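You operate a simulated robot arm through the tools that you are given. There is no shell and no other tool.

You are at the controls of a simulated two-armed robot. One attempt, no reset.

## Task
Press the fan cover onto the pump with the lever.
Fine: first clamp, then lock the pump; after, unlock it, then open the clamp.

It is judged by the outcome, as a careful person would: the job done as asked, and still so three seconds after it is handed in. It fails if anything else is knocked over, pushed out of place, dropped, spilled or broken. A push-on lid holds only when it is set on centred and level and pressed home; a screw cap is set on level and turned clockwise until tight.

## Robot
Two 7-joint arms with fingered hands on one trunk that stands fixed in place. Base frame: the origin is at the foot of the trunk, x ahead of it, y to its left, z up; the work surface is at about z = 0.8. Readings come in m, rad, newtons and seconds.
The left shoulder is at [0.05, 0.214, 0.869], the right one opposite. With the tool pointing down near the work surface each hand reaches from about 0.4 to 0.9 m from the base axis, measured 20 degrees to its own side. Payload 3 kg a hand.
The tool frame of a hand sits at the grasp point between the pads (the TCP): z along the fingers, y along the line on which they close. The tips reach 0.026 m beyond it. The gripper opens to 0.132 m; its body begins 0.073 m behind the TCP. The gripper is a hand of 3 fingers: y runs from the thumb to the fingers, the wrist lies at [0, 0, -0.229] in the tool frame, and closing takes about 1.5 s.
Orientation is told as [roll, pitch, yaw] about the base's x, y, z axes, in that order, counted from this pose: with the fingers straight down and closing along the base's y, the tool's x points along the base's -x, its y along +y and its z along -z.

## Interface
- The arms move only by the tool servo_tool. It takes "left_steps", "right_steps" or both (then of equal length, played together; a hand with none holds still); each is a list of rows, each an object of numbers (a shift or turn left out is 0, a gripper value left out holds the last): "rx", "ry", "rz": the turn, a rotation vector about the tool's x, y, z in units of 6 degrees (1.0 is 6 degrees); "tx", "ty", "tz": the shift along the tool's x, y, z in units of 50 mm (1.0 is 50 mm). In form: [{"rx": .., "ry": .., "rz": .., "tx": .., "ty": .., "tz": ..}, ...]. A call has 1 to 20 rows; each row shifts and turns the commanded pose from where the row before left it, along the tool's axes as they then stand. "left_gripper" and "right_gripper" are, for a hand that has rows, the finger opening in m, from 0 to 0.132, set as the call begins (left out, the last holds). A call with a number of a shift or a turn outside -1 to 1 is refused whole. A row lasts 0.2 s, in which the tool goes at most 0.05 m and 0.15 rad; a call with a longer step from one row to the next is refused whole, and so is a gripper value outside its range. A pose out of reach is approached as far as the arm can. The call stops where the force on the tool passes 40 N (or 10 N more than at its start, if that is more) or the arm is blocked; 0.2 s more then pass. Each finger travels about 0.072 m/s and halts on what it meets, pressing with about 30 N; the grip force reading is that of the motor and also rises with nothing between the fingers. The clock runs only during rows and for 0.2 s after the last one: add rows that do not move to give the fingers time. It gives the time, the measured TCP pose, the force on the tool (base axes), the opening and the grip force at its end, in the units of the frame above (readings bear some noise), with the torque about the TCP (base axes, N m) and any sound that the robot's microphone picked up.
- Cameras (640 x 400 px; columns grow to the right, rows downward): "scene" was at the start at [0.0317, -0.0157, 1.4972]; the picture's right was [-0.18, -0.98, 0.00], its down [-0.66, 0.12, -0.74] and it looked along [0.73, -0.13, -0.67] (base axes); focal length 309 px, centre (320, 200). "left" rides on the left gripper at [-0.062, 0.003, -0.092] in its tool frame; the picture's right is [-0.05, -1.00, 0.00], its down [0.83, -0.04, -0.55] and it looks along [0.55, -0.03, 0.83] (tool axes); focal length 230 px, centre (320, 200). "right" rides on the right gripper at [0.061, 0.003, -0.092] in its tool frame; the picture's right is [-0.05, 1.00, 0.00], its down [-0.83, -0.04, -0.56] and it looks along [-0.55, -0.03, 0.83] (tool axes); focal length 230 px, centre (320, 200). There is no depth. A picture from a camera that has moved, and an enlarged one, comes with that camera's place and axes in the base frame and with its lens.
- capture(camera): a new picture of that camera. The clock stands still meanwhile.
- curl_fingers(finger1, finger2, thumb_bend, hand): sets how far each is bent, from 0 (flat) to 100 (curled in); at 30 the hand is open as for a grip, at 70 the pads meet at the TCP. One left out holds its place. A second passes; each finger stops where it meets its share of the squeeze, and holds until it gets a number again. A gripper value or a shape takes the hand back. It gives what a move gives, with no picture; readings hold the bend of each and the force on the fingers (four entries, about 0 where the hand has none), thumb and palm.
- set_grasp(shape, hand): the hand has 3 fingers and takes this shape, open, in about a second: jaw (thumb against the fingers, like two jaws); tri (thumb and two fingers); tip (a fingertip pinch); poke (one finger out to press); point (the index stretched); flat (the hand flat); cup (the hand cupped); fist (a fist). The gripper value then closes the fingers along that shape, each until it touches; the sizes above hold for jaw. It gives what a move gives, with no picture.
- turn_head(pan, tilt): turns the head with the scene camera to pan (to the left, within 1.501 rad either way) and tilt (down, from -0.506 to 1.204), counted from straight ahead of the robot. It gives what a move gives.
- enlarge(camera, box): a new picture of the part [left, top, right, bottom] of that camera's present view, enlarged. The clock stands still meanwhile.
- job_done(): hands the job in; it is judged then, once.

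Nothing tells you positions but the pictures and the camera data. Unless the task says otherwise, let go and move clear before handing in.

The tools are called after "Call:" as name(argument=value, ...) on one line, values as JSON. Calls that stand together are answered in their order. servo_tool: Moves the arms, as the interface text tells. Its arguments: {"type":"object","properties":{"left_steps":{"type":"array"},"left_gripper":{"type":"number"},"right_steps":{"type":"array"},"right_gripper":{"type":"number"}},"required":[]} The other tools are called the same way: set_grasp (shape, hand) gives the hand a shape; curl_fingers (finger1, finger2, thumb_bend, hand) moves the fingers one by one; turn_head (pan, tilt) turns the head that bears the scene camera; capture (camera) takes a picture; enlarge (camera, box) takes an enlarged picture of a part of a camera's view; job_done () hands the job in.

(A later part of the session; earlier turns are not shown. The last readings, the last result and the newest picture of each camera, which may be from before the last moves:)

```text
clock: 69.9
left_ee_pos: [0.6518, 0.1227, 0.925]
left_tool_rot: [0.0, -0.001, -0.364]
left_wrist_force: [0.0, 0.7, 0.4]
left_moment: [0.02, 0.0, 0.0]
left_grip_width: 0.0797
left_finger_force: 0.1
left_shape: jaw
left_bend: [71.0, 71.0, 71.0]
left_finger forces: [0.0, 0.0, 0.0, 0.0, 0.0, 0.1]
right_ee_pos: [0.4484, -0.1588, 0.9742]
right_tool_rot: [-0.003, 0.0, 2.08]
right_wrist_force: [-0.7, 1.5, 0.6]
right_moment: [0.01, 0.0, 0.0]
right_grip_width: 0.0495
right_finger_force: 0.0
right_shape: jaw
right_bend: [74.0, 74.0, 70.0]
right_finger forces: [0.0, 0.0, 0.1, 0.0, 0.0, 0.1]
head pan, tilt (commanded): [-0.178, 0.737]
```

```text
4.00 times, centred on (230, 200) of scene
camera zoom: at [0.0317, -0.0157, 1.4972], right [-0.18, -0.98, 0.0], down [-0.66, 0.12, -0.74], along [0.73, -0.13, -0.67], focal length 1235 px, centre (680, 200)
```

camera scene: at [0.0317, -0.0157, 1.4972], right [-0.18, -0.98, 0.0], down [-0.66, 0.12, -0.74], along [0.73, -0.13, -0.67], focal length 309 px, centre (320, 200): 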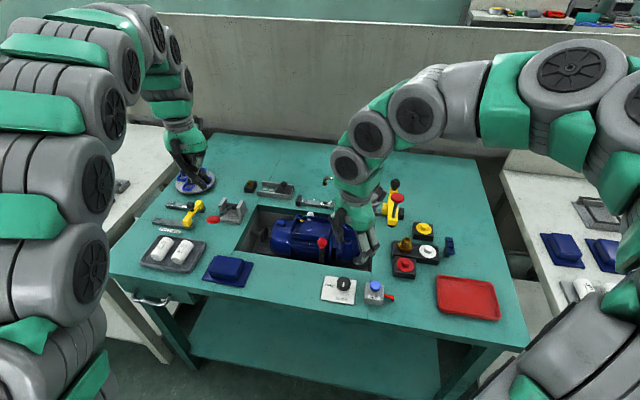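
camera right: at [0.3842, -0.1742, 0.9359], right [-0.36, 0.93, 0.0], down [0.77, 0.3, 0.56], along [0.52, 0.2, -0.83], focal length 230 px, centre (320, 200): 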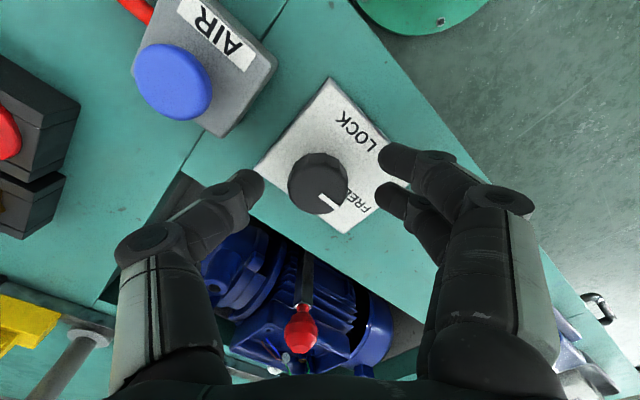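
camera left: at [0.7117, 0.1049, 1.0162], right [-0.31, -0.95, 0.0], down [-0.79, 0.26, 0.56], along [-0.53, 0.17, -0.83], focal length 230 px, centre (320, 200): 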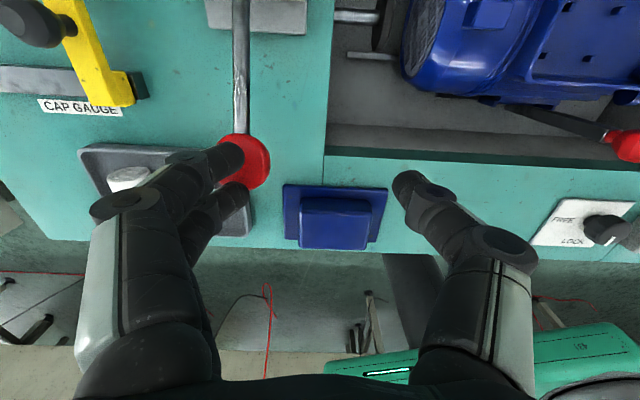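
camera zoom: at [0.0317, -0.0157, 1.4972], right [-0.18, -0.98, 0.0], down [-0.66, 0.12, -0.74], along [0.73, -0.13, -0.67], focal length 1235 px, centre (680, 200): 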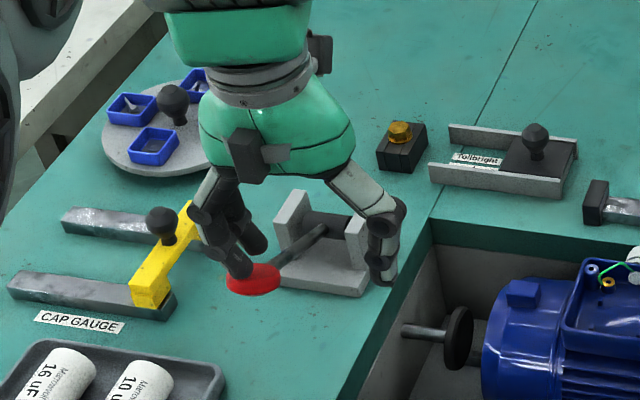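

Call:
servo_tool(left_steps=[{"ty": -0.11, "tx": -0.1}, {"tz": 0.08}, {"tz": 0.08, "tx": 0.02}, {"tz": 0.08, "tx": 0.03}])

Call:
enlarge(camera="scene", box=[190, 170, 330, 270])

Call:
capture(camera="left")

```text
clock: 70.9
left_ee_pos: [0.6516, 0.1181, 0.913]
left_tool_rot: [0.0, -0.001, -0.364]
left_wrist_force: [-1.1, -0.4, 1.1]
left_moment: [-0.02, 0.04, 0.03]
left_grip_width: 0.0794
left_finger_force: 0.0
left_shape: jaw
left_bend: [71.0, 71.0, 71.0]
left_finger forces: [0.1, 0.3, 0.1, 0.0, 0.0, 0.0]
right_ee_pos: [0.448, -0.1584, 0.9751]
right_tool_rot: [-0.003, 0.0, 2.082]
right_wrist_force: [0.1, -0.4, -0.6]
right_moment: [0.02, 0.0, -0.02]
right_grip_width: 0.0498
right_finger_force: 0.1
right_shape: jaw
right_bend: [74.0, 74.0, 70.0]
right_finger forces: [0.1, 0.1, 0.1, 0.0, 0.0, 0.0]
head pan, tilt (commanded): [-0.178, 0.737]
```

```text
4.00 times, centred on (260, 220) of scene
camera zoom: at [0.0317, -0.0157, 1.4972], right [-0.18, -0.98, 0.0], down [-0.66, 0.12, -0.74], along [0.73, -0.13, -0.67], focal length 1235 px, centre (560, 120)
```

zoom: 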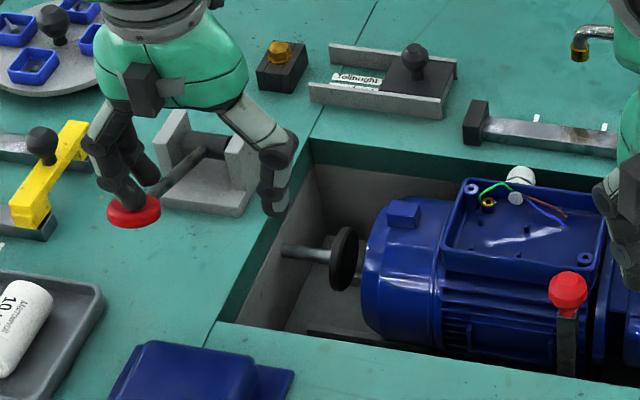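

```text
taken
camera left: at [0.7113, 0.0989, 1.0047], right [-0.31, -0.95, 0.0], down [-0.79, 0.26, 0.56], along [-0.53, 0.17, -0.83], focal length 230 px, centre (320, 200)
```

left: 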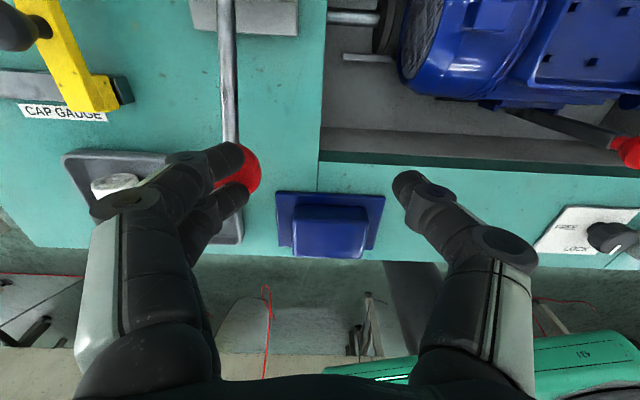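

Both fingertips are on the pad and the ram starts to extend. Pressing down along the arc.

Call:
servo_tool(left_steps=[{"tz": 0.08, "tx": 0.03}, {"tz": 0.08, "tx": 0.025}, {"tz": 0.08, "tx": 0.025}, {"tz": 0.08, "tx": 0.02}, {"tz": 0.08, "tx": 0.02}, {"tz": 0.08, "tx": 0.015}, {"tz": 0.08, "tx": 0.01}])

Call:
enlarge(camera="scene", box=[190, 170, 330, 270])

Call:
capture(camera="left")

```text
clock: 72.5
left_ee_pos: [0.6464, 0.1194, 0.8864]
left_tool_rot: [0.0, 0.0, -0.364]
left_wrist_force: [0.5, 0.1, 0.6]
left_moment: [0.04, -0.02, 0.0]
left_grip_width: 0.0798
left_finger_force: 0.0
left_shape: jaw
left_bend: [71.0, 71.0, 71.0]
left_finger forces: [0.0, 0.7, 0.0, 0.0, 0.1, 0.0]
right_ee_pos: [0.4495, -0.1573, 0.9754]
right_tool_rot: [-0.003, -0.001, 2.083]
right_wrist_force: [0.0, 0.2, -0.9]
right_moment: [-0.04, 0.0, 0.01]
right_grip_width: 0.0498
right_finger_force: 0.1
right_shape: jaw
right_bend: [74.0, 74.0, 70.0]
right_finger forces: [0.1, 0.1, 0.0, 0.0, 0.0, 0.0]
head pan, tilt (commanded): [-0.178, 0.737]
```

```text
4.00 times, centred on (260, 220) of scene
camera zoom: at [0.0317, -0.0157, 1.4972], right [-0.18, -0.98, 0.0], down [-0.66, 0.12, -0.74], along [0.73, -0.13, -0.67], focal length 1235 px, centre (560, 120)
```

zoom: 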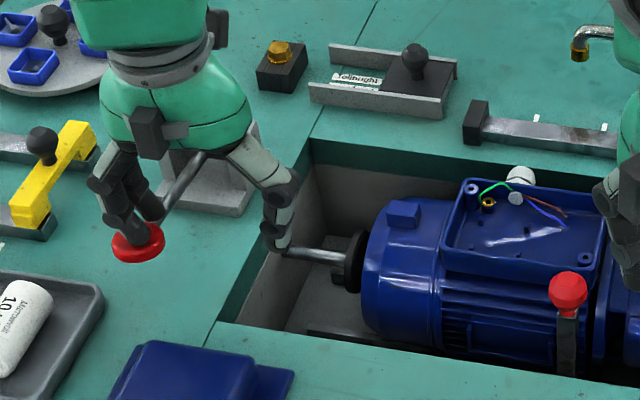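

```text
taken
camera left: at [0.7046, 0.1015, 0.9766], right [-0.31, -0.95, 0.0], down [-0.79, 0.26, 0.55], along [-0.53, 0.17, -0.83], focal length 230 px, centre (320, 200)
```

left: 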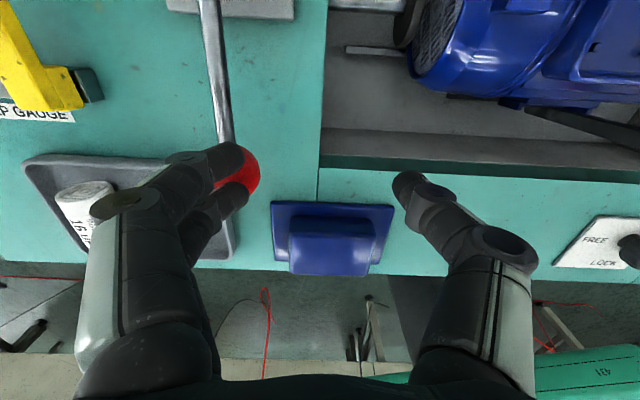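

Call:
servo_tool(left_steps=[{"tz": 0.08, "tx": 0.006}, {"tz": 0.08}, {"tz": 0.08}, {"tz": 0.08}, {"tz": 0.08, "tx": -0.005}, {"tz": 0.08, "tx": -0.008}])

Call:
enlarge(camera="scene", box=[190, 170, 330, 270])

Call:
capture(camera="left")

```text
clock: 73.9
left_ee_pos: [0.6458, 0.1192, 0.8604]
left_tool_rot: [0.001, -0.001, -0.365]
left_wrist_force: [-1.0, 0.7, 0.6]
left_moment: [0.08, -0.02, 0.05]
left_grip_width: 0.0798
left_finger_force: 0.0
left_shape: jaw
left_bend: [71.0, 71.0, 71.0]
left_finger forces: [1.3, 0.1, 0.0, 0.0, 0.1, 0.0]
right_ee_pos: [0.448, -0.1563, 0.9758]
right_tool_rot: [-0.004, 0.0, 2.083]
right_wrist_force: [-0.5, 0.1, 0.2]
right_moment: [0.03, 0.04, 0.02]
right_grip_width: 0.0499
right_finger_force: 0.2
right_shape: jaw
right_bend: [74.0, 74.0, 70.0]
right_finger forces: [0.1, 0.0, 0.1, 0.1, 0.0, 0.0]
head pan, tilt (commanded): [-0.178, 0.737]
```

```text
4.00 times, centred on (260, 220) of scene
camera zoom: at [0.0317, -0.0157, 1.4972], right [-0.18, -0.98, 0.0], down [-0.66, 0.12, -0.74], along [0.73, -0.13, -0.67], focal length 1235 px, centre (560, 120)
```

zoom: 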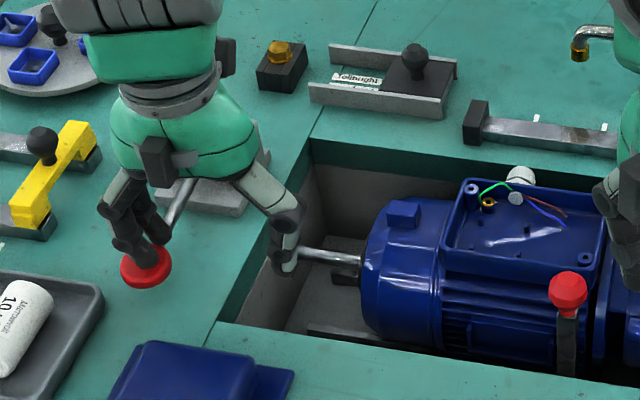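

```text
taken
camera left: at [0.7045, 0.1009, 0.9521], right [-0.31, -0.95, 0.0], down [-0.79, 0.26, 0.55], along [-0.53, 0.17, -0.83], focal length 230 px, centre (320, 200)
```

left: 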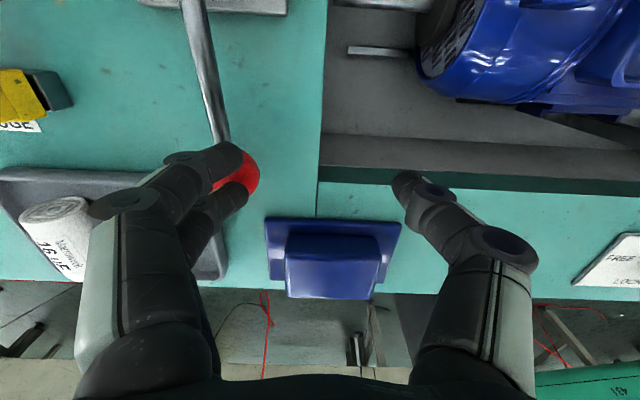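

Call:
servo_tool(left_steps=[{"tz": 0.08, "tx": -0.008}, {"tz": 0.08, "tx": -0.01}])

Call:
enlarge(camera="scene", box=[190, 170, 330, 270])

```text
clock: 74.5
left_ee_pos: [0.6469, 0.1201, 0.8538]
left_tool_rot: [0.0, 0.0, -0.365]
left_wrist_force: [-1.0, -1.1, 10.9]
left_moment: [0.45, -0.15, 0.01]
left_grip_width: 0.0784
left_finger_force: 0.0
left_shape: jaw
left_bend: [72.0, 72.0, 71.0]
left_finger forces: [3.4, 7.9, 0.1, 0.1, 0.0, 0.0]
right_ee_pos: [0.4479, -0.1572, 0.9748]
right_tool_rot: [-0.004, 0.001, 2.084]
right_wrist_force: [0.1, 0.2, -1.1]
right_moment: [0.02, -0.03, -0.01]
right_grip_width: 0.0496
right_finger_force: 0.0
right_shape: jaw
right_bend: [74.0, 74.0, 70.0]
right_finger forces: [0.0, 0.0, 0.1, 0.0, 0.1, 0.0]
head pan, tilt (commanded): [-0.178, 0.737]
```

```text
4.00 times, centred on (260, 220) of scene
camera zoom: at [0.0316, -0.0157, 1.4972], right [-0.18, -0.98, 0.0], down [-0.66, 0.12, -0.74], along [0.73, -0.13, -0.67], focal length 1235 px, centre (560, 120)
```

zoom: 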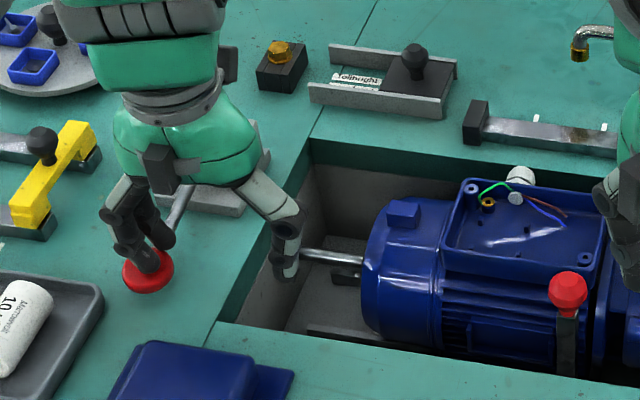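

Now 11 N of press-fit resistance; pushing on.

Call:
servo_tool(left_steps=[{"tz": 0.06, "tx": -0.01}, {"tz": 0.06, "tx": -0.01}])

Call:
enlarge(camera="scene", box=[190, 170, 330, 270])

```text
clock: 75.2
left_ee_pos: [0.6488, 0.1193, 0.8509]
left_tool_rot: [0.001, -0.003, -0.364]
left_wrist_force: [-8.0, 1.8, 27.1]
left_moment: [1.33, -0.17, 0.45]
left_grip_width: 0.078
left_finger_force: 0.0
left_shape: jaw
left_bend: [72.0, 74.0, 71.0]
left_finger forces: [1.4, 26.0, 0.0, 0.0, 0.0, 0.1]
right_ee_pos: [0.4503, -0.157, 0.9755]
right_tool_rot: [-0.006, 0.0, 2.082]
right_wrist_force: [0.0, 0.4, -0.3]
right_moment: [0.0, -0.02, -0.01]
right_grip_width: 0.0497
right_finger_force: 0.1
right_shape: jaw
right_bend: [74.0, 74.0, 70.0]
right_finger forces: [0.0, 0.0, 0.0, 0.0, 0.1, 0.1]
head pan, tilt (commanded): [-0.178, 0.737]
stopped in row 2 (left hand): the force on the tool passed its limit at 42 N (the readings are from after the stop); the commanded pose is now the measured one
```

```text
4.00 times, centred on (260, 220) of scene
camera zoom: at [0.0313, -0.0157, 1.4972], right [-0.18, -0.98, 0.0], down [-0.66, 0.12, -0.74], along [0.73, -0.13, -0.67], focal length 1235 px, centre (560, 120)
```

zoom: 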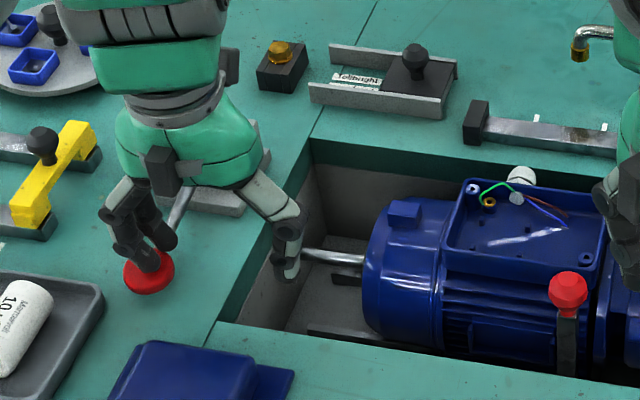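

Stopped at 42 N. I look closely at the seam between cover and motor before deciding to push more.

Call:
enlarge(camera="scene", box=[260, 200, 330, 265])

Call:
enlarge(camera="scene", box=[205, 205, 265, 255])

```text
6.15 times, centred on (295, 232) of scene
camera zoom: at [0.0313, -0.0157, 1.4972], right [-0.18, -0.98, 0.0], down [-0.66, 0.12, -0.74], along [0.73, -0.13, -0.67], focal length 1899 px, centre (474, 0)
```

zoom: 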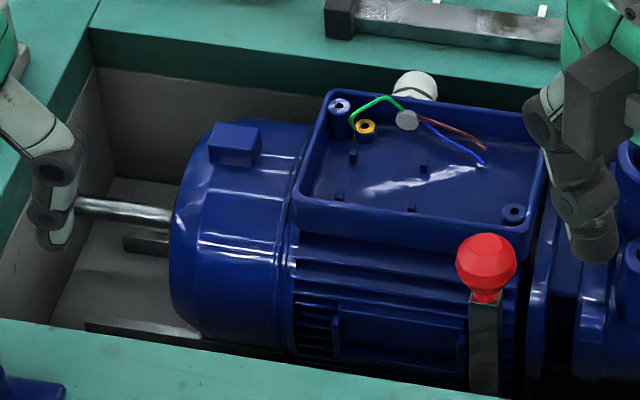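

```text
8.00 times, centred on (235, 230) of scene
camera zoom: at [0.0313, -0.0157, 1.4972], right [-0.18, -0.98, 0.0], down [-0.66, 0.12, -0.74], along [0.73, -0.13, -0.67], focal length 2469 px, centre (1000, -40)
```

zoom: 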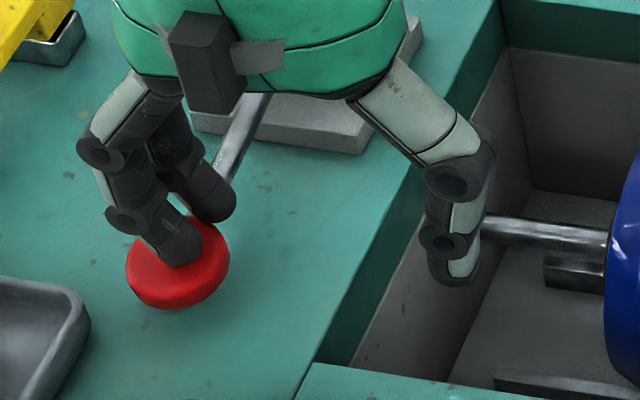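

The cover's rim already meets the motor's fins. I'll push once more to be sure it is home and not merely sticking.

Call:
servo_tool(left_steps=[{"tz": 0.05}, {"tz": 0.05}])

Call:
enlarge(camera="scene", box=[260, 200, 330, 265])

```text
clock: 75.6
left_ee_pos: [0.6501, 0.1191, 0.8499]
left_tool_rot: [0.005, -0.007, -0.365]
left_wrist_force: [-9.2, 2.4, 27.0]
left_moment: [1.41, -0.13, 0.49]
left_grip_width: 0.0779
left_finger_force: 0.0
left_shape: jaw
left_bend: [72.0, 74.0, 71.0]
left_finger forces: [1.4, 27.5, 0.1, 0.0, 0.0, 0.0]
right_ee_pos: [0.4484, -0.1563, 0.9753]
right_tool_rot: [-0.005, 0.001, 2.079]
right_wrist_force: [-0.2, -0.3, 0.1]
right_moment: [-0.01, 0.01, 0.02]
right_grip_width: 0.0497
right_finger_force: 0.0
right_shape: jaw
right_bend: [74.0, 74.0, 70.0]
right_finger forces: [0.0, 0.1, 0.0, 0.0, 0.0, 0.0]
head pan, tilt (commanded): [-0.178, 0.737]
stopped in row 1 (left hand): the force on the tool passed its limit at 42 N (the readings are from after the stop); the commanded pose is now the measured one
```

```text
6.15 times, centred on (295, 232) of scene
camera zoom: at [0.0312, -0.0157, 1.4972], right [-0.18, -0.98, 0.0], down [-0.66, 0.12, -0.74], along [0.73, -0.13, -0.67], focal length 1899 px, centre (474, 0)
```

zoom: 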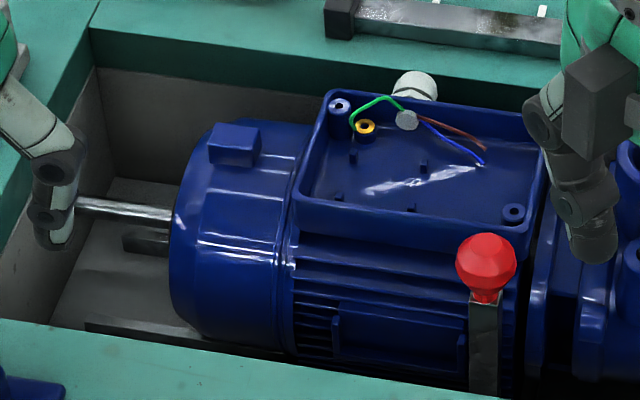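

Two pushes to 42 N no longer move it, so the stroke is at its end. I'll lift off (the lever springs back) and inspect the seam from close up.

Call:
servo_tool(left_steps=[{"tz": -0.2}, {"tz": -0.3}, {"tz": -0.5}, {"tz": -0.6}, {"tz": -0.6}, {"tz": -0.6}])

Call:
capture(camera="left")

Call:
enlarge(camera="scene", box=[245, 195, 345, 270])

```text
clock: 77.0
left_ee_pos: [0.6474, 0.1188, 0.987]
left_tool_rot: [0.001, -0.004, -0.366]
left_wrist_force: [0.0, 0.0, 0.1]
left_moment: [0.03, -0.01, 0.03]
left_grip_width: 0.0792
left_finger_force: 0.1
left_shape: jaw
left_bend: [71.0, 71.0, 71.0]
left_finger forces: [0.1, 0.0, 0.0, 0.1, 0.0, 0.1]
right_ee_pos: [0.4493, -0.1583, 0.975]
right_tool_rot: [-0.004, 0.001, 2.082]
right_wrist_force: [-0.7, 0.4, 0.2]
right_moment: [0.02, 0.0, 0.02]
right_grip_width: 0.0497
right_finger_force: 0.0
right_shape: jaw
right_bend: [74.0, 74.0, 70.0]
right_finger forces: [0.0, 0.0, 0.0, 0.0, 0.0, 0.0]
head pan, tilt (commanded): [-0.178, 0.737]
```

```text
taken
camera left: at [0.7056, 0.1006, 1.0783], right [-0.31, -0.95, 0.0], down [-0.79, 0.26, 0.55], along [-0.52, 0.17, -0.83], focal length 230 px, centre (320, 200)
```

left: 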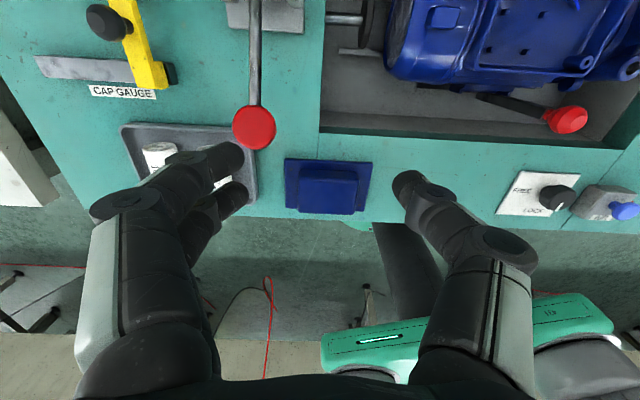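

```text
5.33 times, centred on (295, 232) of scene
camera zoom: at [0.0317, -0.0157, 1.4972], right [-0.18, -0.98, 0.0], down [-0.66, 0.12, -0.74], along [0.73, -0.13, -0.67], focal length 1646 px, centre (453, 27)
```

zoom: 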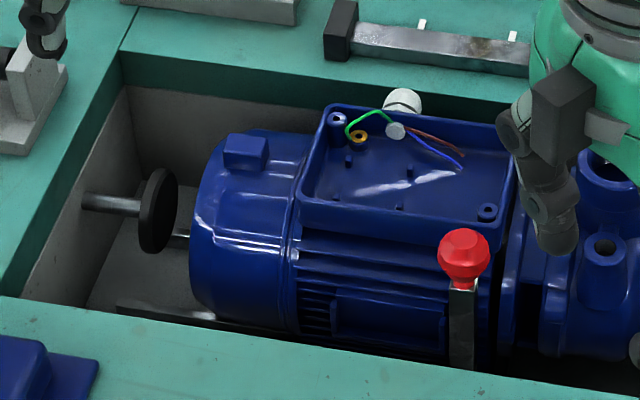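

The cover stays on the motor while the ram withdraws. I'll move the left camera over the seam to inspect it.

Call:
servo_tool(left_steps=[{"tx": -0.5156, "ty": -0.3116}, {"tx": -0.5156, "ty": -0.3116}, {"tx": -0.5156, "ty": -0.3116}, {"tx": -0.5156, "ty": -0.3116}, {"tx": -0.5156, "ty": -0.3116}])

Call:
capture(camera="left")

Call:
enlarge(camera="left", box=[220, 40, 460, 190])

```text
clock: 78.2
left_ee_pos: [0.7401, -0.0013, 0.9888]
left_tool_rot: [0.003, -0.004, -0.365]
left_wrist_force: [-0.4, 0.7, 0.3]
left_moment: [-0.01, 0.01, 0.01]
left_grip_width: 0.0797
left_finger_force: 0.1
left_shape: jaw
left_bend: [71.0, 71.0, 71.0]
left_finger forces: [0.0, 0.0, 0.0, 0.0, 0.1, 0.0]
right_ee_pos: [0.4481, -0.1571, 0.974]
right_tool_rot: [-0.002, 0.0, 2.081]
right_wrist_force: [-0.3, 0.7, 0.5]
right_moment: [0.02, -0.01, 0.04]
right_grip_width: 0.0497
right_finger_force: 0.1
right_shape: jaw
right_bend: [74.0, 74.0, 70.0]
right_finger forces: [0.1, 0.1, 0.1, 0.1, 0.0, 0.0]
head pan, tilt (commanded): [-0.178, 0.737]
```

```text
taken
camera left: at [0.7988, -0.021, 1.0802], right [-0.31, -0.95, 0.0], down [-0.79, 0.26, 0.55], along [-0.52, 0.17, -0.83], focal length 230 px, centre (320, 200)
```

left: 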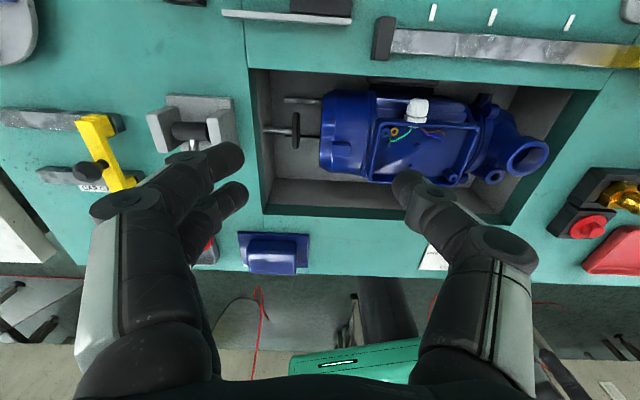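

```text
2.67 times, centred on (340, 115) of left
camera zoom: at [0.7988, -0.021, 1.0802], right [-0.31, -0.95, 0.0], down [-0.79, 0.26, 0.55], along [-0.52, 0.17, -0.83], focal length 614 px, centre (267, 427)
```

zoom: 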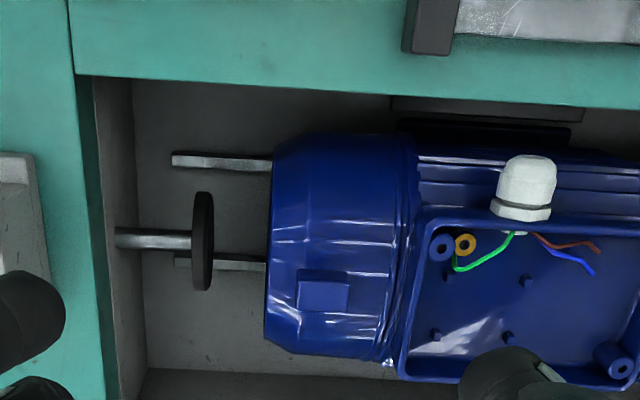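

Call:
enlarge(camera="left", box=[310, 80, 410, 185])

Call:
enlarge(camera="left", box=[345, 85, 405, 125])

Call:
enlarge(camera="left", box=[345, 140, 405, 180])

```text
3.81 times, centred on (360, 132) of left
camera zoom: at [0.7988, -0.021, 1.0802], right [-0.31, -0.95, 0.0], down [-0.79, 0.26, 0.55], along [-0.52, 0.17, -0.83], focal length 876 px, centre (168, 457)
```

zoom: 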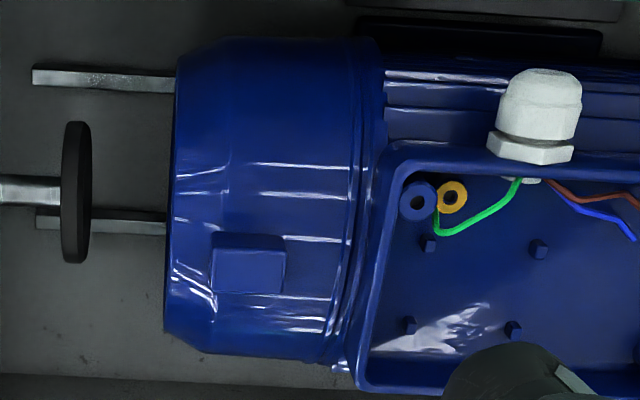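

```text
10.00 times, centred on (375, 105) of left
camera zoom: at [0.7988, -0.021, 1.0802], right [-0.31, -0.95, 0.0], down [-0.79, 0.26, 0.55], along [-0.52, 0.17, -0.83], focal length 2301 px, centre (-230, 1150)
```

zoom: 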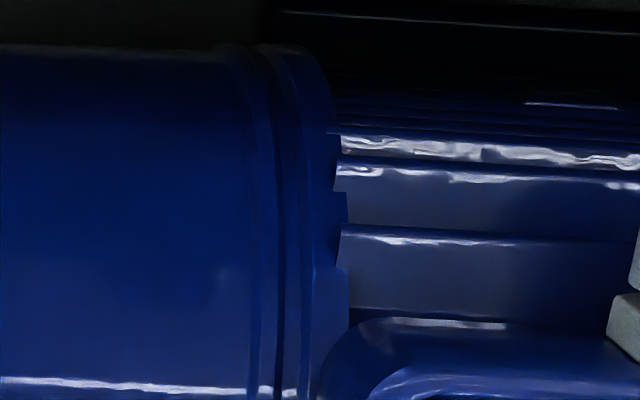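

```text
10.00 times, centred on (375, 160) of left
camera zoom: at [0.7988, -0.021, 1.0802], right [-0.31, -0.95, 0.0], down [-0.79, 0.26, 0.55], along [-0.52, 0.17, -0.83], focal length 2301 px, centre (-230, 600)
```

zoom: 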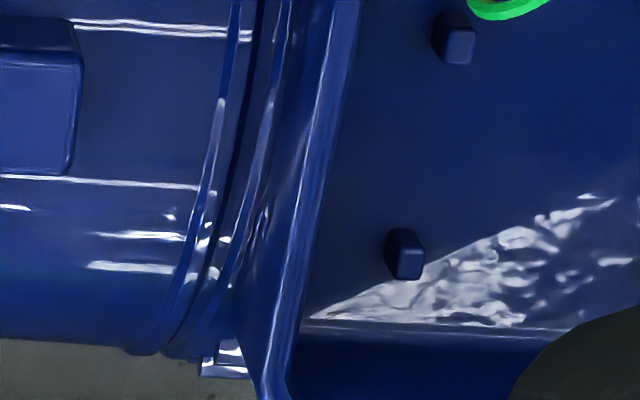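

The cover sits flush and square against the motor fins all round, so it's home. Now I'll withdraw the left hand and centre the right hand above the knob to unlock it.

Call:
servo_tool(left_steps=[{"tx": 0.533, "ty": 0.274, "tz": -0.247}, {"tx": 0.533, "ty": 0.274, "tz": -0.247}, {"tx": 0.533, "ty": 0.274, "tz": -0.247}, {"tx": 0.533, "ty": 0.274, "tz": -0.247}, {"tx": 0.533, "ty": 0.274, "tz": -0.247}, {"tx": 0.533, "ty": 0.274, "tz": -0.247}, {"tx": 0.533, "ty": 0.274, "tz": -0.247}, {"tx": 0.533, "ty": 0.274, "tz": -0.247}, {"tx": 0.533, "ty": 0.274, "tz": -0.247}])

Call:
servo_tool(right_steps=[{"tx": -0.136, "ty": -0.042}, {"tz": 0.4}], right_gripper=0.055)

Call:
capture(camera="right")

Call:
enlarge(camera="scene", box=[300, 210, 400, 310])

```text
clock: 80.2
left_ee_pos: [0.5598, 0.2003, 1.1001]
left_tool_rot: [0.002, -0.002, -0.364]
left_wrist_force: [-0.2, 0.1, -0.1]
left_moment: [-0.03, -0.02, -0.03]
left_grip_width: 0.0797
left_finger_force: 0.2
left_shape: jaw
left_bend: [71.0, 71.0, 71.0]
left_finger forces: [0.1, 0.0, 0.0, 0.0, 0.1, 0.0]
right_ee_pos: [0.4494, -0.1572, 0.9752]
right_tool_rot: [-0.006, 0.0, 2.08]
right_wrist_force: [-0.2, 0.5, 0.0]
right_moment: [0.0, -0.03, 0.0]
right_grip_width: 0.0497
right_finger_force: 0.1
right_shape: jaw
right_bend: [74.0, 74.0, 70.0]
right_finger forces: [0.1, 0.0, 0.0, 0.0, 0.1, 0.0]
head pan, tilt (commanded): [-0.178, 0.737]
```

```text
clock: 80.8
left_ee_pos: [0.5606, 0.2005, 1.1005]
left_tool_rot: [0.002, -0.006, -0.366]
left_wrist_force: [0.6, 0.1, -0.6]
left_moment: [0.01, -0.05, 0.02]
left_grip_width: 0.0798
left_finger_force: 0.1
left_shape: jaw
left_bend: [71.0, 71.0, 71.0]
left_finger forces: [0.1, 0.0, 0.0, 0.0, 0.1, 0.0]
right_ee_pos: [0.4473, -0.1504, 0.9546]
right_tool_rot: [-0.006, 0.0, 2.082]
right_wrist_force: [0.4, 0.3, -0.1]
right_moment: [-0.01, -0.01, 0.03]
right_grip_width: 0.0546
right_finger_force: 0.1
right_shape: jaw
right_bend: [73.0, 73.0, 70.0]
right_finger forces: [0.0, 0.0, 0.0, 0.0, 0.1, 0.0]
head pan, tilt (commanded): [-0.178, 0.737]
```

```text
taken
camera right: at [0.474, -0.2063, 1.0462], right [-0.9, -0.44, 0.0], down [-0.37, 0.74, 0.56], along [-0.24, 0.5, -0.83], focal length 230 px, centre (320, 200)
```

right: 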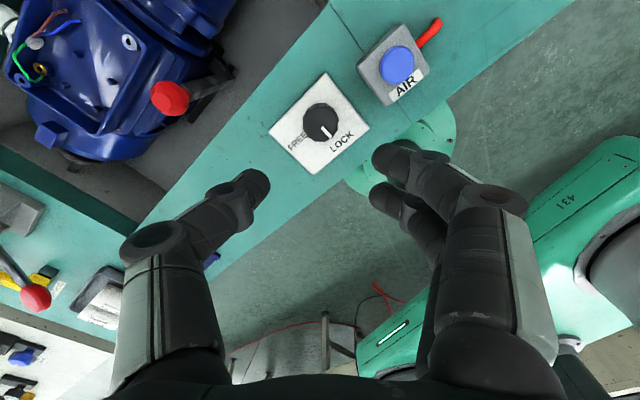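

```text
4.00 times, centred on (350, 260) of scene
camera zoom: at [0.0318, -0.0157, 1.4972], right [-0.18, -0.98, 0.0], down [-0.66, 0.12, -0.74], along [0.73, -0.13, -0.67], focal length 1235 px, centre (200, -40)
```

zoom: 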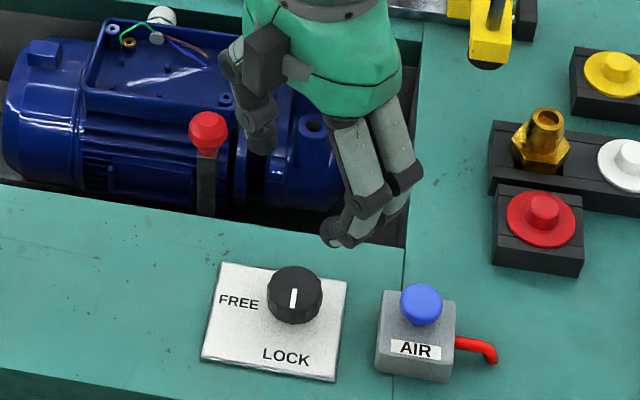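

Centred over the knob, pointer at LOCK. Descending and gripping it again.

Call:
servo_tool(right_steps=[{"tx": 0.03, "tz": 0.367}, {"tz": 0.367}, {"tz": 0.367}, {"tz": 0.367}, {"tz": 0.367}, {"tz": 0.367}])

Call:
capture(camera="right")

Call:
enlarge(camera="scene", box=[310, 240, 400, 310])

```text
clock: 82.2
left_ee_pos: [0.5606, 0.1997, 1.1008]
left_tool_rot: [0.001, -0.005, -0.366]
left_wrist_force: [-0.6, 0.3, 0.4]
left_moment: [-0.05, 0.0, 0.0]
left_grip_width: 0.0794
left_finger_force: 0.0
left_shape: jaw
left_bend: [71.0, 71.0, 71.0]
left_finger forces: [0.0, 0.0, 0.0, 0.0, 0.0, 0.0]
right_ee_pos: [0.4504, -0.1523, 0.8453]
right_tool_rot: [-0.003, 0.0, 2.083]
right_wrist_force: [0.5, -0.2, 0.1]
right_moment: [-0.01, -0.01, 0.0]
right_grip_width: 0.0546
right_finger_force: 0.2
right_shape: jaw
right_bend: [73.0, 73.0, 70.0]
right_finger forces: [0.0, 0.0, 0.0, 0.0, 0.1, 0.0]
head pan, tilt (commanded): [-0.178, 0.737]
```

```text
taken
camera right: at [0.4754, -0.2087, 0.935], right [-0.9, -0.44, 0.0], down [-0.37, 0.75, 0.55], along [-0.24, 0.5, -0.83], focal length 230 px, centre (320, 200)
```

right: 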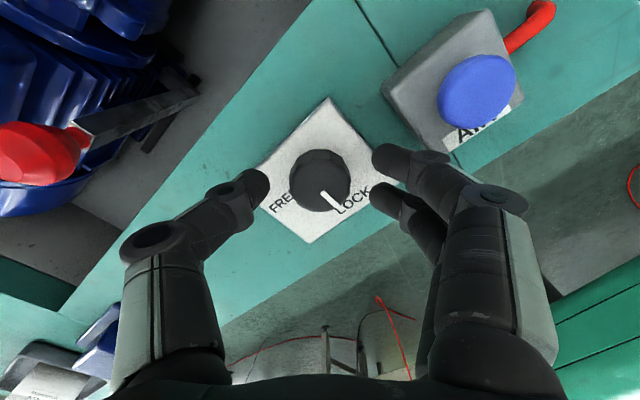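

```text
5.71 times, centred on (355, 275) of scene
camera zoom: at [0.0318, -0.0157, 1.4972], right [-0.18, -0.98, 0.0], down [-0.66, 0.12, -0.74], along [0.73, -0.13, -0.67], focal length 1764 px, centre (120, -229)
```

zoom: 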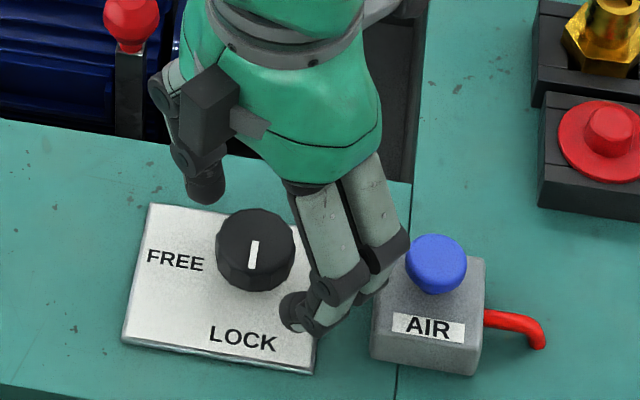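

Call:
servo_tool(right_steps=[{}, {}, {}, {}, {}], right_gripper=0.015)

Call:
servo_tool(right_steps=[{"rz": 0.6}, {"rz": 0.6}, {"rz": 0.6}, {"rz": 0.6}, {"rz": 0.6}])

Call:
enlarge(camera="right", box=[200, 80, 460, 260])

```text
clock: 83.4
left_ee_pos: [0.5603, 0.2002, 1.1007]
left_tool_rot: [0.001, -0.005, -0.365]
left_wrist_force: [-0.2, -1.0, 0.8]
left_moment: [-0.01, -0.02, -0.01]
left_grip_width: 0.0793
left_finger_force: 0.1
left_shape: jaw
left_bend: [71.0, 71.0, 71.0]
left_finger forces: [0.1, 0.0, 0.0, 0.1, 0.0, 0.0]
right_ee_pos: [0.4494, -0.1527, 0.8425]
right_tool_rot: [-0.002, 0.002, 2.083]
right_wrist_force: [2.1, -3.0, -3.4]
right_moment: [-0.05, -0.02, 0.01]
right_grip_width: 0.0219
right_finger_force: 29.8
right_shape: jaw
right_bend: [72.0, 73.0, 70.0]
right_finger forces: [13.0, 13.5, 0.0, 0.1, 26.5, 0.1]
head pan, tilt (commanded): [-0.178, 0.737]
```

```text
clock: 84.6
left_ee_pos: [0.5611, 0.1985, 1.1008]
left_tool_rot: [0.0, -0.005, -0.366]
left_wrist_force: [0.0, -0.6, 0.0]
left_moment: [0.01, -0.02, 0.0]
left_grip_width: 0.0796
left_finger_force: 0.2
left_shape: jaw
left_bend: [71.0, 71.0, 71.0]
left_finger forces: [0.1, 0.0, 0.1, 0.0, 0.0, 0.0]
right_ee_pos: [0.4493, -0.1525, 0.845]
right_tool_rot: [-0.004, -0.001, 1.766]
right_wrist_force: [-0.2, -22.4, -8.5]
right_moment: [-0.44, 0.12, 0.04]
right_grip_width: 0.0214
right_finger_force: 30.2
right_shape: jaw
right_bend: [72.0, 73.0, 70.0]
right_finger forces: [21.1, 13.4, 0.0, 0.0, 25.5, 0.0]
head pan, tilt (commanded): [-0.178, 0.737]
```

```text
2.22 times, centred on (330, 170) of right
camera zoom: at [0.4566, -0.214, 0.9358], right [-0.99, -0.14, 0.0], down [-0.12, 0.82, 0.56], along [-0.08, 0.55, -0.83], focal length 511 px, centre (298, 267)
```

zoom: 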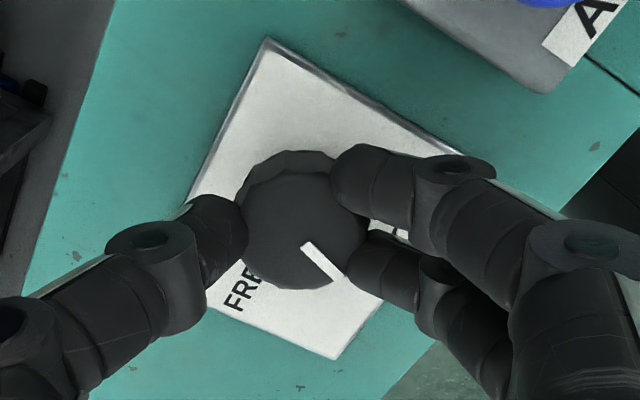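

The knob follows. I relieve the side load and continue turning towards FREE.

Call:
servo_tool(right_steps=[{"tx": 0.059, "ty": 0.012}, {"rz": 0.6}, {"rz": 0.6}, {"rz": 0.6}, {"rz": 0.6}, {"rz": 0.6}])

```text
clock: 86.0
left_ee_pos: [0.5609, 0.2, 1.1004]
left_tool_rot: [0.001, -0.006, -0.365]
left_wrist_force: [0.3, -0.2, 0.7]
left_moment: [0.01, -0.01, -0.04]
left_grip_width: 0.0796
left_finger_force: 0.1
left_shape: jaw
left_bend: [71.0, 71.0, 71.0]
left_finger forces: [0.0, 0.1, 0.0, 0.0, 0.0, 0.1]
right_ee_pos: [0.4482, -0.154, 0.8447]
right_tool_rot: [-0.002, -0.003, 1.453]
right_wrist_force: [-4.7, 15.1, -4.7]
right_moment: [0.29, 0.21, 0.04]
right_grip_width: 0.0209
right_finger_force: 30.4
right_shape: jaw
right_bend: [72.0, 72.0, 70.0]
right_finger forces: [11.6, 19.3, 0.1, 0.0, 23.6, 0.0]
head pan, tilt (commanded): [-0.178, 0.737]
```

Call:
servo_tool(right_steps=[{"tx": -0.034, "ty": 0.016}, {"rz": 0.6}, {"rz": 0.6}, {"rz": 0.6}, {"rz": 0.6}, {"rz": 0.6}])

Call:
enlarge(camera="right", box=[200, 80, 460, 260])

```text
clock: 87.4
left_ee_pos: [0.5614, 0.1996, 1.1]
left_tool_rot: [0.001, -0.006, -0.367]
left_wrist_force: [-0.4, 0.5, 1.0]
left_moment: [0.01, 0.01, -0.05]
left_grip_width: 0.0796
left_finger_force: 0.1
left_shape: jaw
left_bend: [71.0, 71.0, 71.0]
left_finger forces: [0.0, 0.0, 0.0, 0.0, 0.1, 0.1]
right_ee_pos: [0.4476, -0.1522, 0.8441]
right_tool_rot: [-0.002, -0.003, 1.138]
right_wrist_force: [-8.0, -5.9, -6.1]
right_moment: [-0.13, 0.27, 0.0]
right_grip_width: 0.0211
right_finger_force: 29.7
right_shape: jaw
right_bend: [72.0, 72.0, 70.0]
right_finger forces: [18.5, 15.0, 0.0, 0.1, 25.1, 0.1]
head pan, tilt (commanded): [-0.178, 0.737]
```

```text
2.22 times, centred on (330, 170) of right
camera zoom: at [0.4179, -0.2085, 0.9358], right [-0.88, 0.47, 0.0], down [0.39, 0.73, 0.56], along [0.26, 0.49, -0.83], focal length 511 px, centre (298, 267)
```

zoom: 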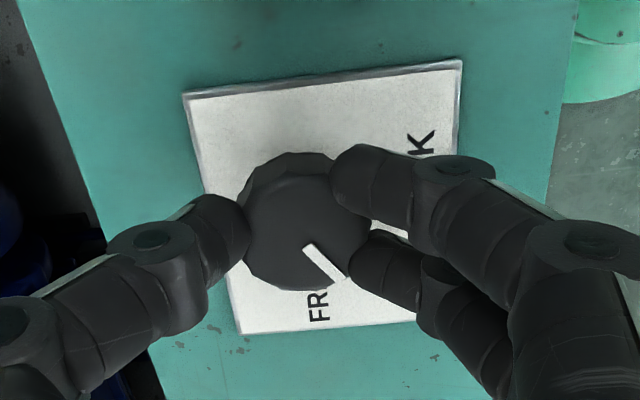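

Call:
servo_tool(right_steps=[{"tx": 0.02, "ty": 0.01}, {"rz": 0.6}, {"rz": 0.6}, {"rz": 0.6}, {"rz": 0.6}, {"rz": 0.6}])

```text
clock: 88.8
left_ee_pos: [0.5603, 0.2008, 1.1009]
left_tool_rot: [0.001, -0.004, -0.365]
left_wrist_force: [-0.7, 0.5, 0.0]
left_moment: [0.04, 0.02, -0.02]
left_grip_width: 0.0796
left_finger_force: 0.1
left_shape: jaw
left_bend: [71.0, 71.0, 71.0]
left_finger forces: [0.0, 0.1, 0.0, 0.0, 0.0, 0.0]
right_ee_pos: [0.4469, -0.1535, 0.8449]
right_tool_rot: [0.001, -0.003, 0.824]
right_wrist_force: [-8.9, 2.2, -5.4]
right_moment: [0.08, 0.27, 0.0]
right_grip_width: 0.0211
right_finger_force: 30.4
right_shape: jaw
right_bend: [72.0, 72.0, 70.0]
right_finger forces: [18.5, 17.2, 0.1, 0.1, 24.1, 0.1]
head pan, tilt (commanded): [-0.178, 0.737]
```

Call:
servo_tool(right_steps=[{"tx": 0.014, "ty": 0.015}, {"rz": 0.6}, {"rz": 0.6}, {"rz": 0.6}, {"rz": 0.6}, {"rz": 0.5}])

Call:
enlarge(camera="right", box=[200, 80, 460, 260])

Call:
enlarge(camera="scene", box=[310, 240, 400, 310])

```text
clock: 90.2
left_ee_pos: [0.5602, 0.1994, 1.1005]
left_tool_rot: [0.001, -0.006, -0.367]
left_wrist_force: [-0.7, -0.1, -0.2]
left_moment: [0.0, -0.02, 0.0]
left_grip_width: 0.0795
left_finger_force: 0.1
left_shape: jaw
left_bend: [71.0, 71.0, 71.0]
left_finger forces: [0.0, 0.0, 0.0, 0.0, 0.1, 0.1]
right_ee_pos: [0.4466, -0.1531, 0.8445]
right_tool_rot: [0.0, -0.004, 0.52]
right_wrist_force: [-1.2, 9.5, -2.7]
right_moment: [0.26, 0.08, 0.0]
right_grip_width: 0.0206
right_finger_force: 29.3
right_shape: jaw
right_bend: [72.0, 72.0, 70.0]
right_finger forces: [17.2, 19.1, 0.0, 0.0, 22.8, 0.1]
head pan, tilt (commanded): [-0.178, 0.737]
```

```text
2.22 times, centred on (330, 170) of right
camera zoom: at [0.3899, -0.182, 0.9359], right [-0.45, 0.89, 0.0], down [0.74, 0.37, 0.56], along [0.5, 0.25, -0.83], focal length 511 px, centre (298, 267)
```

zoom: 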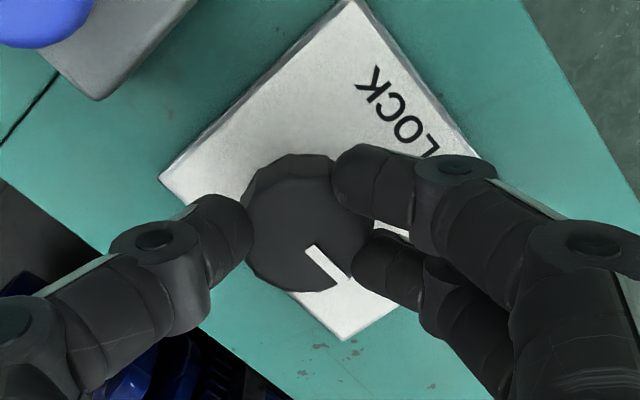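

```text
5.71 times, centred on (355, 275) of scene
camera zoom: at [0.0317, -0.0156, 1.4972], right [-0.18, -0.98, 0.0], down [-0.66, 0.12, -0.74], along [0.73, -0.13, -0.67], focal length 1764 px, centre (120, -229)
```

zoom: 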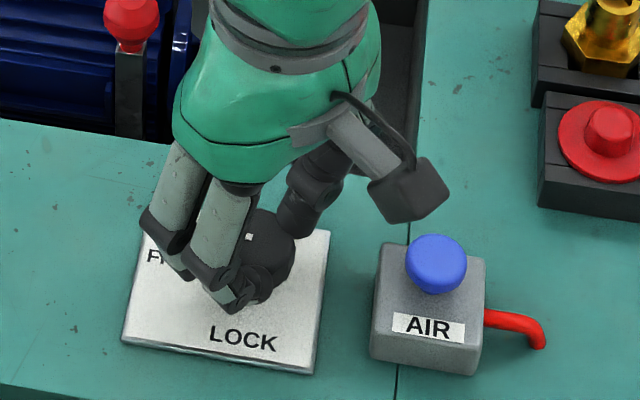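

The pointer is back at FREE (89°). A small nudge more to feel the stop.

Call:
servo_tool(right_steps=[{"rz": 0.4}, {"rz": 0.4}])

```text
clock: 90.8
left_ee_pos: [0.5599, 0.1998, 1.1016]
left_tool_rot: [0.001, -0.003, -0.364]
left_wrist_force: [0.0, -0.3, 0.0]
left_moment: [0.02, -0.01, 0.01]
left_grip_width: 0.0797
left_finger_force: 0.1
left_shape: jaw
left_bend: [71.0, 71.0, 71.0]
left_finger forces: [0.0, 0.1, 0.0, 0.0, 0.1, 0.0]
right_ee_pos: [0.4468, -0.1536, 0.8439]
right_tool_rot: [-0.001, -0.003, 0.435]
right_wrist_force: [-8.6, 8.0, -0.5]
right_moment: [0.29, 0.34, 0.5]
right_grip_width: 0.0206
right_finger_force: 29.8
right_shape: jaw
right_bend: [72.0, 72.0, 70.0]
right_finger forces: [25.4, 17.5, 0.0, 0.0, 21.5, 0.0]
head pan, tilt (commanded): [-0.178, 0.737]
```

Torque rose (0.5 N m): the knob is at its FREE stop, the pump is unlocked. I'll open the fingers, lift, and check.

Call:
servo_tool(right_steps=[{}, {}, {}, {}, {"tz": -0.3}, {"tz": -0.5}, {"tz": -0.6}, {"tz": -0.6}], right_gripper=0.055)

Call:
enlarge(camera="scene", box=[280, 210, 400, 310])

Call:
capture(camera="right")

```text
clock: 92.6
left_ee_pos: [0.5604, 0.1999, 1.1008]
left_tool_rot: [0.0, -0.005, -0.365]
left_wrist_force: [-0.5, 0.0, 0.7]
left_moment: [0.01, -0.04, -0.04]
left_grip_width: 0.0797
left_finger_force: 0.0
left_shape: jaw
left_bend: [71.0, 71.0, 71.0]
left_finger forces: [0.0, 0.1, 0.1, 0.0, 0.0, 0.0]
right_ee_pos: [0.4459, -0.1536, 0.9433]
right_tool_rot: [0.0, -0.002, 0.437]
right_wrist_force: [0.3, -0.4, 0.6]
right_moment: [-0.01, -0.01, -0.02]
right_grip_width: 0.0543
right_finger_force: 0.0
right_shape: jaw
right_bend: [73.0, 73.0, 70.0]
right_finger forces: [0.0, 0.0, 0.1, 0.0, 0.0, 0.0]
head pan, tilt (commanded): [-0.178, 0.737]
```

```text
4.00 times, centred on (340, 260) of scene
camera zoom: at [0.0317, -0.0157, 1.4972], right [-0.18, -0.98, 0.0], down [-0.66, 0.12, -0.74], along [0.73, -0.13, -0.67], focal length 1235 px, centre (240, -40)
```

zoom: 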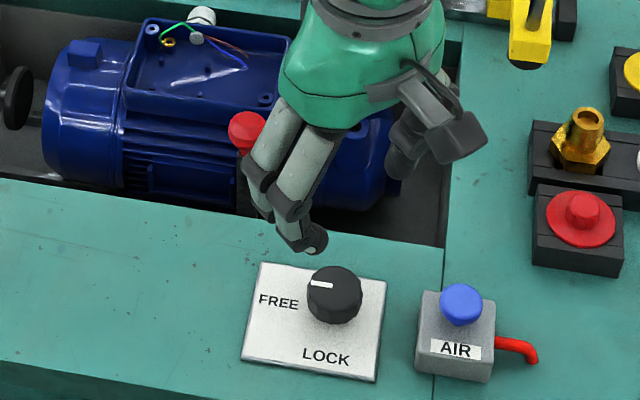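

```text
taken
camera right: at [0.3871, -0.1774, 1.0349], right [-0.38, 0.93, 0.0], down [0.77, 0.31, 0.56], along [0.52, 0.21, -0.83], focal length 230 px, centre (320, 200)
```

right: 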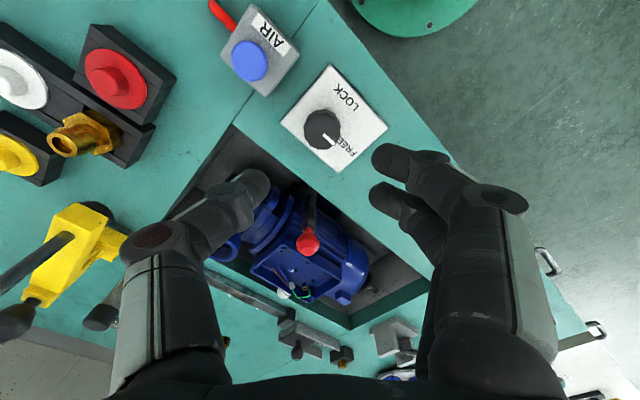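

The pointer is on FREE. Next the clamp: turn the right hand back in line with the bench and go above the red ball (about [0.571, -0.118, 0.841]).

Call:
servo_tool(right_steps=[{"rz": 0.85}, {"rz": 0.85}, {"rz": 0.85}, {"rz": 0.85}, {"rz": 0.85}, {"rz": 0.85}, {"rz": 0.85}, {"rz": 0.85}, {"rz": 0.85}, {"tx": -0.4, "ty": 0.305}, {"tx": -0.4, "ty": 0.305}, {"tx": -0.4, "ty": 0.305}, {"tx": -0.4, "ty": 0.305}, {"tx": -0.39, "ty": 0.305}], right_gripper=0.07)

Call:
capture(camera="right")

Call:
enlarge(camera="scene", box=[280, 190, 370, 280])

```text
clock: 95.6
left_ee_pos: [0.56, 0.1993, 1.1002]
left_tool_rot: [0.0, -0.005, -0.363]
left_wrist_force: [0.3, 0.0, -0.9]
left_moment: [0.04, -0.03, 0.0]
left_grip_width: 0.0797
left_finger_force: 0.0
left_shape: jaw
left_bend: [71.0, 71.0, 71.0]
left_finger forces: [0.0, 0.0, 0.0, 0.0, 0.0, 0.0]
right_ee_pos: [0.5675, -0.1165, 0.9474]
right_tool_rot: [0.004, -0.004, -0.364]
right_wrist_force: [0.0, 0.0, -0.3]
right_moment: [0.03, 0.03, -0.01]
right_grip_width: 0.0691
right_finger_force: 0.0
right_shape: jaw
right_bend: [72.0, 72.0, 70.0]
right_finger forces: [0.0, 0.0, 0.0, 0.0, 0.0, 0.0]
head pan, tilt (commanded): [-0.178, 0.737]
```

```text
taken
camera right: at [0.51, -0.0932, 1.0375], right [0.4, 0.91, 0.0], down [0.76, -0.34, 0.56], along [0.51, -0.22, -0.83], focal length 230 px, centre (320, 200)
```

right: 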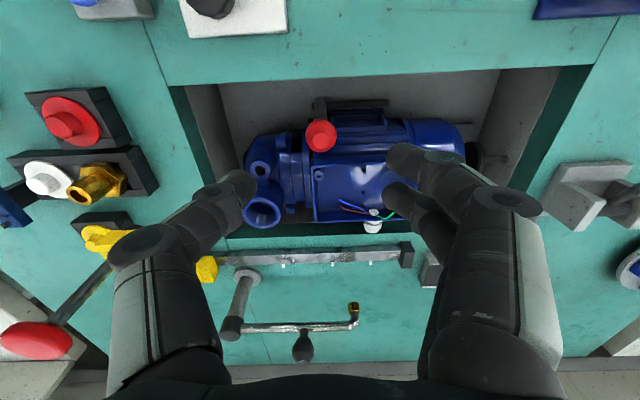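

```text
4.44 times, centred on (325, 235) of scene
camera zoom: at [0.0318, -0.0157, 1.4972], right [-0.18, -0.98, 0.0], down [-0.66, 0.12, -0.74], along [0.73, -0.13, -0.67], focal length 1372 px, centre (298, 44)
```

zoom: 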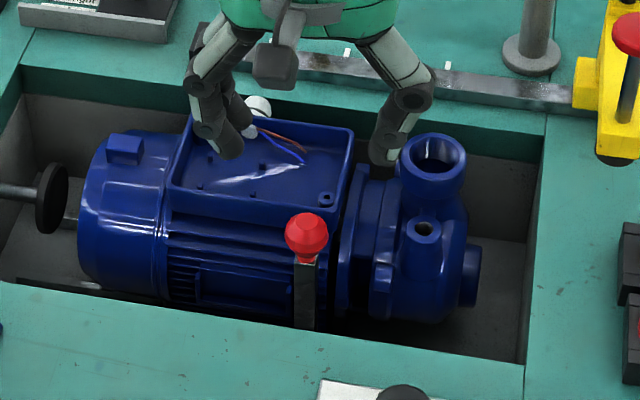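

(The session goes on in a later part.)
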